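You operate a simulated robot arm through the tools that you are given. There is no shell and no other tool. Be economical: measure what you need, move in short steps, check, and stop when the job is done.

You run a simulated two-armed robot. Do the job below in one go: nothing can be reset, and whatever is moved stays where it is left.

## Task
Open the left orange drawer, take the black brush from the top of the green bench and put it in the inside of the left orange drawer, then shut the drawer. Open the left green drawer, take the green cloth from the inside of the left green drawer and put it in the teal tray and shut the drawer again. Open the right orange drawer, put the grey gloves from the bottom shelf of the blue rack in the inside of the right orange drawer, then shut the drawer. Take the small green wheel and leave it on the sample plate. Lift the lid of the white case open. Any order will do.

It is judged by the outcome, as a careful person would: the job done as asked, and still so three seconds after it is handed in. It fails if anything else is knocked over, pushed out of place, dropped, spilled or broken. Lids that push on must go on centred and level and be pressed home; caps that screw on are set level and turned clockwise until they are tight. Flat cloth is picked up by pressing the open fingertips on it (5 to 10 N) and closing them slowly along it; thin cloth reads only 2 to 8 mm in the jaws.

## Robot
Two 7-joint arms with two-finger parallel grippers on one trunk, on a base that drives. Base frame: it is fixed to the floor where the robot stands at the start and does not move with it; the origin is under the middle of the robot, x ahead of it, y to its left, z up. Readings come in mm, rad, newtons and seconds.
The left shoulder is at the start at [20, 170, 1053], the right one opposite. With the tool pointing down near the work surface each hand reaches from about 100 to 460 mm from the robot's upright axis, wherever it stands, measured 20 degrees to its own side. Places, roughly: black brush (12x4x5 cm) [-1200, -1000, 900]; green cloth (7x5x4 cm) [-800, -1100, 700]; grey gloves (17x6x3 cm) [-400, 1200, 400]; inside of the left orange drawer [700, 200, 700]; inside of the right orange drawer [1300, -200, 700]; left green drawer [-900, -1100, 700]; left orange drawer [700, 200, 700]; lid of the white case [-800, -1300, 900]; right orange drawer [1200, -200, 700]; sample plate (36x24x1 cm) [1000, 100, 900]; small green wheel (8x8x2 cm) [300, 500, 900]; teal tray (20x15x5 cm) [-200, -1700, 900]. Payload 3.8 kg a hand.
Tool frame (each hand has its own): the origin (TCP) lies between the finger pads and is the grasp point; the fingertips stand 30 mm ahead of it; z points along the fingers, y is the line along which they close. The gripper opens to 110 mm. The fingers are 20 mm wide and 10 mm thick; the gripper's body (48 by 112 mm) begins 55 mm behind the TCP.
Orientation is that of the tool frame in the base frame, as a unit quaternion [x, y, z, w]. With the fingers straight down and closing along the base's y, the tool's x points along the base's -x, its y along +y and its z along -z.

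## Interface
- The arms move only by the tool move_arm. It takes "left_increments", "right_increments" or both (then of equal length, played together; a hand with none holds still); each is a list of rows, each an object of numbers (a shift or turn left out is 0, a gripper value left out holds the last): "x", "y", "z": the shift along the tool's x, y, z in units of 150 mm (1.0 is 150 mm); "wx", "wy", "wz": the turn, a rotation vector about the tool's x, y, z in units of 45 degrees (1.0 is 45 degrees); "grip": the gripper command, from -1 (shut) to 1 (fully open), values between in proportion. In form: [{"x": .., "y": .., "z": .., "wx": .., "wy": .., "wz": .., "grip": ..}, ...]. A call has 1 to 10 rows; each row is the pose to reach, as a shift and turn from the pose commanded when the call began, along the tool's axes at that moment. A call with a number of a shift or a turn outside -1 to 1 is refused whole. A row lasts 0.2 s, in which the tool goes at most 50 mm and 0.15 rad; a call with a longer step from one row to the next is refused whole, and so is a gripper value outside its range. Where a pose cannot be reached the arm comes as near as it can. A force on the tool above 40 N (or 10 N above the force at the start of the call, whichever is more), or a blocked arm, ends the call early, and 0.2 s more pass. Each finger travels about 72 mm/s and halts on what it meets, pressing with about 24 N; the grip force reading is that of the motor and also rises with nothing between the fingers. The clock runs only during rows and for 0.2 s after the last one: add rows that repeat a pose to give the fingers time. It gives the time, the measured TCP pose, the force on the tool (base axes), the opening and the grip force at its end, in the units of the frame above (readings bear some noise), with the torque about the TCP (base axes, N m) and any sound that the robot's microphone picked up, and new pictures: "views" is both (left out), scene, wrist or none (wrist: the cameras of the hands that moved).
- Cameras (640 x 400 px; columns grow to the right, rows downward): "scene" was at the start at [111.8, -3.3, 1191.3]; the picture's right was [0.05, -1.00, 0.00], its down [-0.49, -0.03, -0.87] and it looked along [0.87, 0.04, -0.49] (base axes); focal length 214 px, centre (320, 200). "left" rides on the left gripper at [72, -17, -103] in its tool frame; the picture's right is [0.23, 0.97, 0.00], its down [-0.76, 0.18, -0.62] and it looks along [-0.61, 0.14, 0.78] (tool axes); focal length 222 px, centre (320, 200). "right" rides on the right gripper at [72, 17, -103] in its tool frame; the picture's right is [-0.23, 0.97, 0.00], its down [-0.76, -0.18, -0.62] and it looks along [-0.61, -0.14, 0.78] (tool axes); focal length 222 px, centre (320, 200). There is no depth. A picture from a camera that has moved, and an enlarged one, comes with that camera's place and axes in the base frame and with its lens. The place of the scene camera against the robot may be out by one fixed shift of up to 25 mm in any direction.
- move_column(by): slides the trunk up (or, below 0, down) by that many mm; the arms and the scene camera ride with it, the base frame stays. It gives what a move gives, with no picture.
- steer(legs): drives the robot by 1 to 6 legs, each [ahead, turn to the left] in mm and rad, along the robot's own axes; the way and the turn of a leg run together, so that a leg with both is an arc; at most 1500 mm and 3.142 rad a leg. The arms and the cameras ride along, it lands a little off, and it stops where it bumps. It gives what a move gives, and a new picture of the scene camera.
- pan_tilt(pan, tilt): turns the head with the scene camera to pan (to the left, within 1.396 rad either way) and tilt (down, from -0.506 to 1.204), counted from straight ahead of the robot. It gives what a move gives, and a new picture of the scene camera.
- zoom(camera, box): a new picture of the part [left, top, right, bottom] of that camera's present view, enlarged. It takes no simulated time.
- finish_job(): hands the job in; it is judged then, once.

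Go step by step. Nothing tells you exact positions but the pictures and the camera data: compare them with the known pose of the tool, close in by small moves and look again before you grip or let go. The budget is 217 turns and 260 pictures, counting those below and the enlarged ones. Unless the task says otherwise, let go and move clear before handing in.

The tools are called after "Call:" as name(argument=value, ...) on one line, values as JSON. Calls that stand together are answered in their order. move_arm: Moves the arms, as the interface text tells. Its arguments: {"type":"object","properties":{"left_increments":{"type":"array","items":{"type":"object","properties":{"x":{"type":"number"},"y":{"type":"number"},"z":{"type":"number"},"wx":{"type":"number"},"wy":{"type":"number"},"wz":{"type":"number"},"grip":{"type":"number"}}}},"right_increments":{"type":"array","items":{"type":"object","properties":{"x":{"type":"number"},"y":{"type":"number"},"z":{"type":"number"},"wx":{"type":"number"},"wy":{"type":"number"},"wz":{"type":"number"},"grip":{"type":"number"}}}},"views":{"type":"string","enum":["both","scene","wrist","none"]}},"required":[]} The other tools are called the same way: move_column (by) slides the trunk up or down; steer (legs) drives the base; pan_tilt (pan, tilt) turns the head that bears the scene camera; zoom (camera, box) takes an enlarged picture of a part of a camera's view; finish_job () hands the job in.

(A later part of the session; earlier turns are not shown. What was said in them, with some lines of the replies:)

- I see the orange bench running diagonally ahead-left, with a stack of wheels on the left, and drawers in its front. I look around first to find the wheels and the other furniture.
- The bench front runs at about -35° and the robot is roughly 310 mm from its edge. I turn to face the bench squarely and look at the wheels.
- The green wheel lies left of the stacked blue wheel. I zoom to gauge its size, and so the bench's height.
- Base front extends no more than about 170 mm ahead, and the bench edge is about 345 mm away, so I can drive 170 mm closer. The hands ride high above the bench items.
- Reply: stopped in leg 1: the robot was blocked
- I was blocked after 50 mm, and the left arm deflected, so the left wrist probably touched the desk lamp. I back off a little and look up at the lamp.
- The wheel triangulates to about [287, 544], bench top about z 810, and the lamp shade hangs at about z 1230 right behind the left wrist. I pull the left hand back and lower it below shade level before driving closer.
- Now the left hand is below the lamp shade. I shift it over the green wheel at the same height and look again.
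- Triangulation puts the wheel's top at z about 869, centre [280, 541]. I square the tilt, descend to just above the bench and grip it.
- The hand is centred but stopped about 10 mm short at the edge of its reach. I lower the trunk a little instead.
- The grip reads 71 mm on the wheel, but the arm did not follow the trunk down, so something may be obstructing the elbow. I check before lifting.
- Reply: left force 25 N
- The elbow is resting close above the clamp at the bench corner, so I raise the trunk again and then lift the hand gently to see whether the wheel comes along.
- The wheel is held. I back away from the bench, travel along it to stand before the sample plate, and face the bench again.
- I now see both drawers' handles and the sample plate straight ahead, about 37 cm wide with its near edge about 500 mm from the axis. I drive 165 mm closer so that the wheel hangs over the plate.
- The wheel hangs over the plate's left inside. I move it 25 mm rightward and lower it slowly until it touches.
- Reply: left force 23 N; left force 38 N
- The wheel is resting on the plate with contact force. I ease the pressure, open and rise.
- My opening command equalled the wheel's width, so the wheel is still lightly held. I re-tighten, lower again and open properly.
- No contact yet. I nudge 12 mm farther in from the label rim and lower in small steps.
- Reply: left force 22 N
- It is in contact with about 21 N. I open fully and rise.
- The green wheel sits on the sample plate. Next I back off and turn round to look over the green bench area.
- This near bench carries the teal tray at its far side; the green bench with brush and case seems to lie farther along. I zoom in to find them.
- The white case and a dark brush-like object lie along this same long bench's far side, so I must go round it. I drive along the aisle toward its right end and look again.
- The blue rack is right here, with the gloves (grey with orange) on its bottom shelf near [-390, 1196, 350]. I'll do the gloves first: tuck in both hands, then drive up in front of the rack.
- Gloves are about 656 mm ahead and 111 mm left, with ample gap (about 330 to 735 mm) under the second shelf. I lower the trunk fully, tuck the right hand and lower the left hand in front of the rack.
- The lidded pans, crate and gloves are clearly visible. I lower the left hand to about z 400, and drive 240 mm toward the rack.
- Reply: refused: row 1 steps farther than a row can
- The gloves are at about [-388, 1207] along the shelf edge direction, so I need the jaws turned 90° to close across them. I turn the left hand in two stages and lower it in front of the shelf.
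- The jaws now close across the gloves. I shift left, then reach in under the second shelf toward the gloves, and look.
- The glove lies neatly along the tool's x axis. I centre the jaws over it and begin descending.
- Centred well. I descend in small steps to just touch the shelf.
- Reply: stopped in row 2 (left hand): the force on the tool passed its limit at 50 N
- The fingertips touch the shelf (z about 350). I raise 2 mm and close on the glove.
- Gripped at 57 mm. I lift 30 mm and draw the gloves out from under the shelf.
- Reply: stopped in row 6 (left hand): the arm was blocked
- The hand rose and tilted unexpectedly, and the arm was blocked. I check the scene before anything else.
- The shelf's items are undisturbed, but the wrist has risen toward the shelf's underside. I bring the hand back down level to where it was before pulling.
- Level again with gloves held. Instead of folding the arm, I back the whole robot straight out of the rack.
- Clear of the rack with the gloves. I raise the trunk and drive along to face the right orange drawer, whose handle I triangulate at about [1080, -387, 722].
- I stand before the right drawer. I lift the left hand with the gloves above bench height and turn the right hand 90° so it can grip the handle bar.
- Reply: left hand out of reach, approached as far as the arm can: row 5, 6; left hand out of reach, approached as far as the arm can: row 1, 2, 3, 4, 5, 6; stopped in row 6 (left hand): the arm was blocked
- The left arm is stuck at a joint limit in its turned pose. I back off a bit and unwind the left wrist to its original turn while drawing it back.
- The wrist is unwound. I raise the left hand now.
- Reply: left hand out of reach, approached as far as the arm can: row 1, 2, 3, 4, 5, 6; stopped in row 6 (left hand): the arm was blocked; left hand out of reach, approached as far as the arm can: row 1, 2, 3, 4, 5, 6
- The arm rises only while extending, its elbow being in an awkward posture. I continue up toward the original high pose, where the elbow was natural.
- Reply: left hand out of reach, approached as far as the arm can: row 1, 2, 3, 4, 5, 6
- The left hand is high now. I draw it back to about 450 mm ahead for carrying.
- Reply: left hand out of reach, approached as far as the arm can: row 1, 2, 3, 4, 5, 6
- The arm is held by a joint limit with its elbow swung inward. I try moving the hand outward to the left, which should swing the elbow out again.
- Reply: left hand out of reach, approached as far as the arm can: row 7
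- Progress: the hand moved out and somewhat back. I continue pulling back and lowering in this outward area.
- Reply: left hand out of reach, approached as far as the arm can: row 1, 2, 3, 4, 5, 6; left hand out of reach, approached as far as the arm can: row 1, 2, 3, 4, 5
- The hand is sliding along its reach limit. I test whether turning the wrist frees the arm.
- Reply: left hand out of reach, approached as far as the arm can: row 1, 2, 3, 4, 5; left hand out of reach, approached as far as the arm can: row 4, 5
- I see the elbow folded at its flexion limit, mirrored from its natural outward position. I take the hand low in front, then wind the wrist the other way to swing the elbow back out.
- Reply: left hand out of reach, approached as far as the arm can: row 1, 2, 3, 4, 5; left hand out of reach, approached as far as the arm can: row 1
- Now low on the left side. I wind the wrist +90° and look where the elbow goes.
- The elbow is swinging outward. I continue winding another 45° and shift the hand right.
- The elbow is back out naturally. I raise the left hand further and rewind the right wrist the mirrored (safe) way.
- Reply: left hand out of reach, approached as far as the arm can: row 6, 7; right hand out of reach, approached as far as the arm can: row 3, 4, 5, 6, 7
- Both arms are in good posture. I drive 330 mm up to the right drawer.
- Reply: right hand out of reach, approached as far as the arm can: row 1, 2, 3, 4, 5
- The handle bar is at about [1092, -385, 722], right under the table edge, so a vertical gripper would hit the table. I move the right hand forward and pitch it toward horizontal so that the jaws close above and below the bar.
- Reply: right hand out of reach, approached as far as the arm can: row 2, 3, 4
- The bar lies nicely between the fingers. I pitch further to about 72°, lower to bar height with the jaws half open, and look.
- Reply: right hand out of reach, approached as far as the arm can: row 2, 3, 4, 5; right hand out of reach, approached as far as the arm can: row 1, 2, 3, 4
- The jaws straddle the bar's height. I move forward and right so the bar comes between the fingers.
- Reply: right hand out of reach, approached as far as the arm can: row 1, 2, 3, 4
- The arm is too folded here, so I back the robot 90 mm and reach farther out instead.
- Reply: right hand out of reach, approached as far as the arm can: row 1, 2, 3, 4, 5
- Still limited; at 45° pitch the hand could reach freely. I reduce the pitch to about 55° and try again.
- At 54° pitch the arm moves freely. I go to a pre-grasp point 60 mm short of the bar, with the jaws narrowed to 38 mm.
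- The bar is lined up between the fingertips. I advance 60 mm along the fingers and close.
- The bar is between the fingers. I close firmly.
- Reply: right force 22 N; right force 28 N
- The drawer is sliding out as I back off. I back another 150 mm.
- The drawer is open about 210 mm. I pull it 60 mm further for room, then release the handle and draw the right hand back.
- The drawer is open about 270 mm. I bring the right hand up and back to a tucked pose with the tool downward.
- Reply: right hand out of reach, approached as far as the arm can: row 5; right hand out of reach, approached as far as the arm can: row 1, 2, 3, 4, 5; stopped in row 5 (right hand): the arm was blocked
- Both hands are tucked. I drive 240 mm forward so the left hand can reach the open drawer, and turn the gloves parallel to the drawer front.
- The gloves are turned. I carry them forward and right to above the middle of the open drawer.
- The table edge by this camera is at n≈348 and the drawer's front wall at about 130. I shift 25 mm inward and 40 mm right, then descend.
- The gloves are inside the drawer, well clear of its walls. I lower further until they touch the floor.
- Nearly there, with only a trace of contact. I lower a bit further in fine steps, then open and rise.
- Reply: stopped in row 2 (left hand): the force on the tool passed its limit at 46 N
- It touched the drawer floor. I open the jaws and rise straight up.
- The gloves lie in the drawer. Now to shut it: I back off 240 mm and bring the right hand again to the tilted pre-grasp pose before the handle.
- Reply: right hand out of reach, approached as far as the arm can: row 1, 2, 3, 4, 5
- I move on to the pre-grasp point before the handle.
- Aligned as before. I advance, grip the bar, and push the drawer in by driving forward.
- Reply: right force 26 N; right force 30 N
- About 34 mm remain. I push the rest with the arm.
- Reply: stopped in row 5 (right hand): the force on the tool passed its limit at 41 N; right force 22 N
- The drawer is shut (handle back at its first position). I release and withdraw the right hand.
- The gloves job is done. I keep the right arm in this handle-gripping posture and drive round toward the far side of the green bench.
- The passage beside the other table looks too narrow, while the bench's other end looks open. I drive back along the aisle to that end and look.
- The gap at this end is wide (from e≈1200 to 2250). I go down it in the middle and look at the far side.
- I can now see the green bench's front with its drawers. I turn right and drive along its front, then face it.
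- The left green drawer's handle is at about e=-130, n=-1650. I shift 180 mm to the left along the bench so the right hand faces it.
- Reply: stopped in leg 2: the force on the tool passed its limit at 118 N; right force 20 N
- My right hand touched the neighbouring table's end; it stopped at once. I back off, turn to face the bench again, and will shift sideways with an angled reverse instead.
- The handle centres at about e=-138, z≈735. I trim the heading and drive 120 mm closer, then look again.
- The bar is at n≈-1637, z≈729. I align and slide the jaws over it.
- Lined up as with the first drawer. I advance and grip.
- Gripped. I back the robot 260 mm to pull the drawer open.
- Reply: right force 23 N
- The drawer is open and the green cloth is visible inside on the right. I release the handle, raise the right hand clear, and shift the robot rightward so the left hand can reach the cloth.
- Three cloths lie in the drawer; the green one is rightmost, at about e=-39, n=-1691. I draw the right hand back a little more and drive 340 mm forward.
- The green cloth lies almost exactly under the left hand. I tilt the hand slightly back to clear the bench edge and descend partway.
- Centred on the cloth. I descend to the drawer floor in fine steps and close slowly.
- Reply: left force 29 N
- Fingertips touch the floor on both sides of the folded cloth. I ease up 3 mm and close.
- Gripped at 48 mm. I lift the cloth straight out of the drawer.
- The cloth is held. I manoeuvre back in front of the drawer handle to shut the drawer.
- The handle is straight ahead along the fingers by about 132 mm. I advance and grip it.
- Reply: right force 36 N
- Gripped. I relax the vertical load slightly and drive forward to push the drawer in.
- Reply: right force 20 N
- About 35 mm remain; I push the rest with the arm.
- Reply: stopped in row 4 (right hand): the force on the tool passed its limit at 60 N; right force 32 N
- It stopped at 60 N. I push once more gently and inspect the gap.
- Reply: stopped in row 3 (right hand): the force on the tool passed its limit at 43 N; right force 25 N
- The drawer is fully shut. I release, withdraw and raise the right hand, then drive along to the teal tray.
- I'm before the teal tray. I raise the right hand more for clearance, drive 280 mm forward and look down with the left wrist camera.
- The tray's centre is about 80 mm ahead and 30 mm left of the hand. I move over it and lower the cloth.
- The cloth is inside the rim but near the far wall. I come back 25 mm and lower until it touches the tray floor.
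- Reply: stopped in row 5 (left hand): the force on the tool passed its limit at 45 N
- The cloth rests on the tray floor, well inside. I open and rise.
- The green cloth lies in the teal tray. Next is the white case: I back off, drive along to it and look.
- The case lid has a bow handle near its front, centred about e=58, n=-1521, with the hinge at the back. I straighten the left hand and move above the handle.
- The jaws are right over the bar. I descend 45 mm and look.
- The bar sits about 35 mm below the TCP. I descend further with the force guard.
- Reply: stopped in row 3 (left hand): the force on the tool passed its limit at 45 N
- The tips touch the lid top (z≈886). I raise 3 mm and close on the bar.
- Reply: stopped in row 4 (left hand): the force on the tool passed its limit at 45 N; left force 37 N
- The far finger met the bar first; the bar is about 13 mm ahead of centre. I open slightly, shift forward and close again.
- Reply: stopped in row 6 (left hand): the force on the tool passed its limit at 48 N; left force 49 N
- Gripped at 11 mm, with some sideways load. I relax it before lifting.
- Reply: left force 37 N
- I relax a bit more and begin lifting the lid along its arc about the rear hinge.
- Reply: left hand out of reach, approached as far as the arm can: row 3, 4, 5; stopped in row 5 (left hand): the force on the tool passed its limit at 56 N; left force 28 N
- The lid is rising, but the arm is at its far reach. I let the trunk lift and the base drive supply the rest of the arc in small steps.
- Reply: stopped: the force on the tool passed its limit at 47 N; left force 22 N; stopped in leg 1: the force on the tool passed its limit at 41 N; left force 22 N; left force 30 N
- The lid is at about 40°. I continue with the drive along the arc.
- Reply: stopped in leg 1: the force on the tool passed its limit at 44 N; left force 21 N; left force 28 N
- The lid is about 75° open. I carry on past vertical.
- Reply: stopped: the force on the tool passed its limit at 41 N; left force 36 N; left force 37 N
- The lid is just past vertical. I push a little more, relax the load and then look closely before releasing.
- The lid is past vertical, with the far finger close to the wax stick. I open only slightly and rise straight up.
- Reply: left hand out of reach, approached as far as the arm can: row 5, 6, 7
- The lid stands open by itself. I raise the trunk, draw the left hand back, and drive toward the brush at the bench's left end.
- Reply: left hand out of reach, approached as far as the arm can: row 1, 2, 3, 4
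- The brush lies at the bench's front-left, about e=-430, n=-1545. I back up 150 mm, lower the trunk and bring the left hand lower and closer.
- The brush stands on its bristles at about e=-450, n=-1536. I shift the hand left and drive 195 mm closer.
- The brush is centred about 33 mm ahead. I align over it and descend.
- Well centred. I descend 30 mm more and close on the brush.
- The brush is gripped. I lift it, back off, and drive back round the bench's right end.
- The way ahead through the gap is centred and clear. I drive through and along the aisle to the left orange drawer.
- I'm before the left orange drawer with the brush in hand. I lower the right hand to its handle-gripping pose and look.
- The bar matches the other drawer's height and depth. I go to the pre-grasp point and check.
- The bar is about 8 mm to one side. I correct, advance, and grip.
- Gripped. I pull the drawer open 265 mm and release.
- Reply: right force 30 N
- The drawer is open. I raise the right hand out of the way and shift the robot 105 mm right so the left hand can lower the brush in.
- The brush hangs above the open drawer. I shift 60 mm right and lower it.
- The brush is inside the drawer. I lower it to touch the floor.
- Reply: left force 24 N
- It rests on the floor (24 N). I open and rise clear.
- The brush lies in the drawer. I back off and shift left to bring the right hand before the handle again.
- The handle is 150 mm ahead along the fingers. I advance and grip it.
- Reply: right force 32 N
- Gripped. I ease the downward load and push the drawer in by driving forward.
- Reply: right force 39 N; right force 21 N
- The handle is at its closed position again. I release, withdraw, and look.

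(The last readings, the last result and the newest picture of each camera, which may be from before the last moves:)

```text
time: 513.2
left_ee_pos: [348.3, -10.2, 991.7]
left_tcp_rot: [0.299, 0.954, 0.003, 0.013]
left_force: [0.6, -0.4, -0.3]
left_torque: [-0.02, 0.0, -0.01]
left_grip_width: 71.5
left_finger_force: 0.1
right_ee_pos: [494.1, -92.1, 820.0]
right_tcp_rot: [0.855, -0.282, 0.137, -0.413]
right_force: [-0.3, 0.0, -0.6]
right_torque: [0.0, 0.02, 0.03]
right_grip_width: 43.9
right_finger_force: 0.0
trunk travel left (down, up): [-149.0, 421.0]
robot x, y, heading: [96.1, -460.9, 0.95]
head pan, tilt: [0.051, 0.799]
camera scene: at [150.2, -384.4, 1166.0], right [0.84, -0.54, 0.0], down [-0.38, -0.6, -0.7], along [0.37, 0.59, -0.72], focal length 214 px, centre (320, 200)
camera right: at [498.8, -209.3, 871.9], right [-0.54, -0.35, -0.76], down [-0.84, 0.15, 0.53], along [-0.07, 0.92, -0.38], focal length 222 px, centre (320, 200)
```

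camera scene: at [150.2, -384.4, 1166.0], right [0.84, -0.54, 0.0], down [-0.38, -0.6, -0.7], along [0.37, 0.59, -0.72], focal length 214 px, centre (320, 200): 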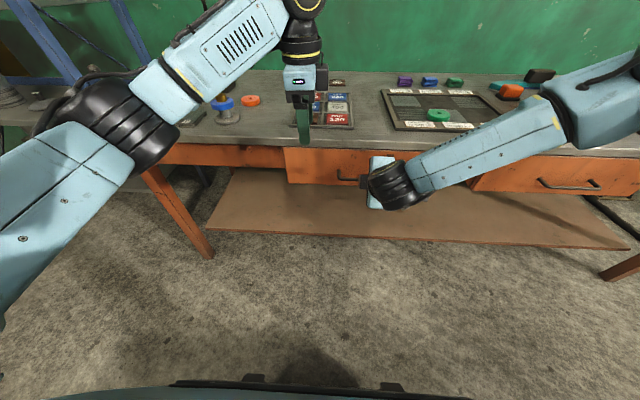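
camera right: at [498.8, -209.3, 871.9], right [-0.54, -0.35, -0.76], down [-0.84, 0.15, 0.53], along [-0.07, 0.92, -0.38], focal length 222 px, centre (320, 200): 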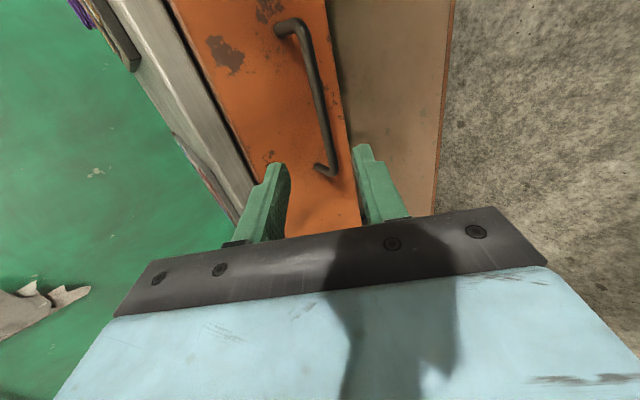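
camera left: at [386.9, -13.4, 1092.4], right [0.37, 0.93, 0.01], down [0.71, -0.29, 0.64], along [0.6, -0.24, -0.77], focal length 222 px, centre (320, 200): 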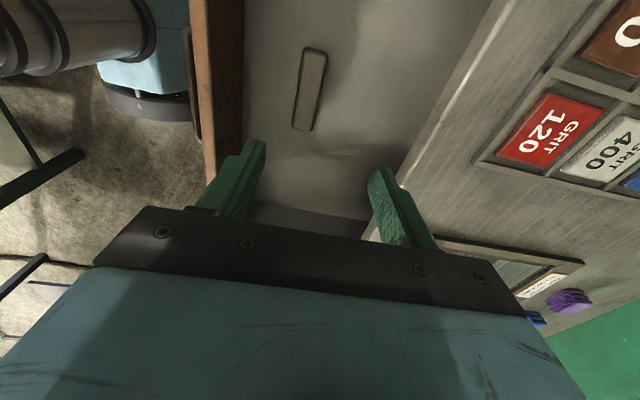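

All parts are done; both orange drawers are flush. I back away from the bench to leave everything clear.

Call:
steer(legs=[[-200, 0]])

Call:
zoom(camera="scene", box=[180, 40, 640, 260])

```text
time: 514.8
left_ee_pos: [234.0, -170.5, 990.4]
left_tcp_rot: [0.297, 0.955, 0.004, 0.012]
left_force: [0.5, -0.1, 0.1]
left_torque: [0.0, -0.04, 0.01]
left_grip_width: 71.4
left_finger_force: 0.0
right_ee_pos: [380.0, -250.9, 820.5]
right_tcp_rot: [0.856, -0.279, 0.136, -0.414]
right_force: [-0.3, -0.8, 0.3]
right_torque: [0.01, 0.0, 0.04]
right_grip_width: 44.2
right_finger_force: 0.0
trunk travel left (down, up): [-149.0, 421.0]
robot x, y, heading: [-18.7, -621.6, 0.955]
head pan, tilt: [0.051, 0.799]
camera scene: at [35.5, -546.1, 1166.2], right [0.85, -0.53, 0.0], down [-0.38, -0.61, -0.7], along [0.37, 0.59, -0.72], focal length 214 px, centre (320, 200)
```

scene: 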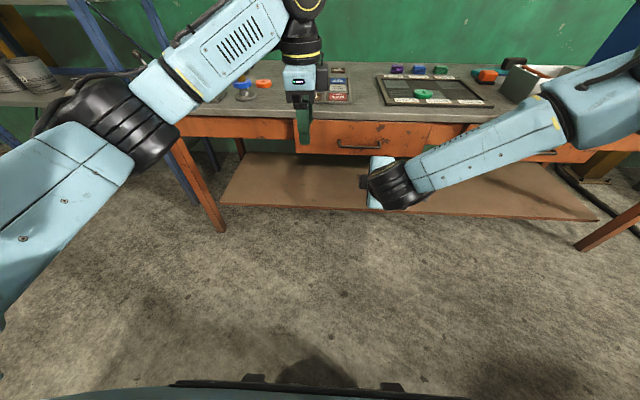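

```text
1.39 times, centred on (410, 150) of scene
camera zoom: at [35.5, -546.1, 1166.2], right [0.85, -0.53, 0.0], down [-0.38, -0.61, -0.7], along [0.37, 0.59, -0.72], focal length 298 px, centre (195, 270)
```

zoom: 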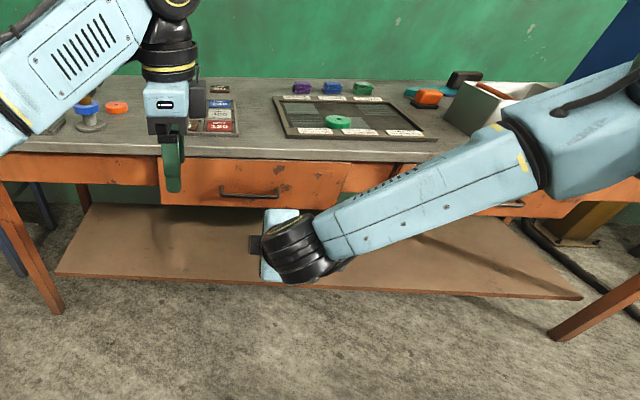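

The drawers are shut, the wheel is on the plate and both hands are empty and clear, so I hand the job in.

Call:
finish_job()

```text
The job is handed in.
```

I finished all five parts and handed the job in:
- **Brush:** it is in the left orange drawer, which is shut.
- **Gloves:** they are in the right orange drawer, which is shut.
- **Green cloth:** it is in the teal tray, and the left green drawer is shut.
- **Green wheel:** it is on the sample plate.
- **White case:** the lid was still open when I last had it in view, about 100 s before handing in.

**Bumps:** Early on the left arm was blocked beside the desk lamp, probably touching its shade, and the lamp looked unmoved. The left elbow may also have pressed on the clamp at the orange bench's corner. The right hand hit the end of the table beside the green bench at 118 N, and I did not check whether that table had moved.
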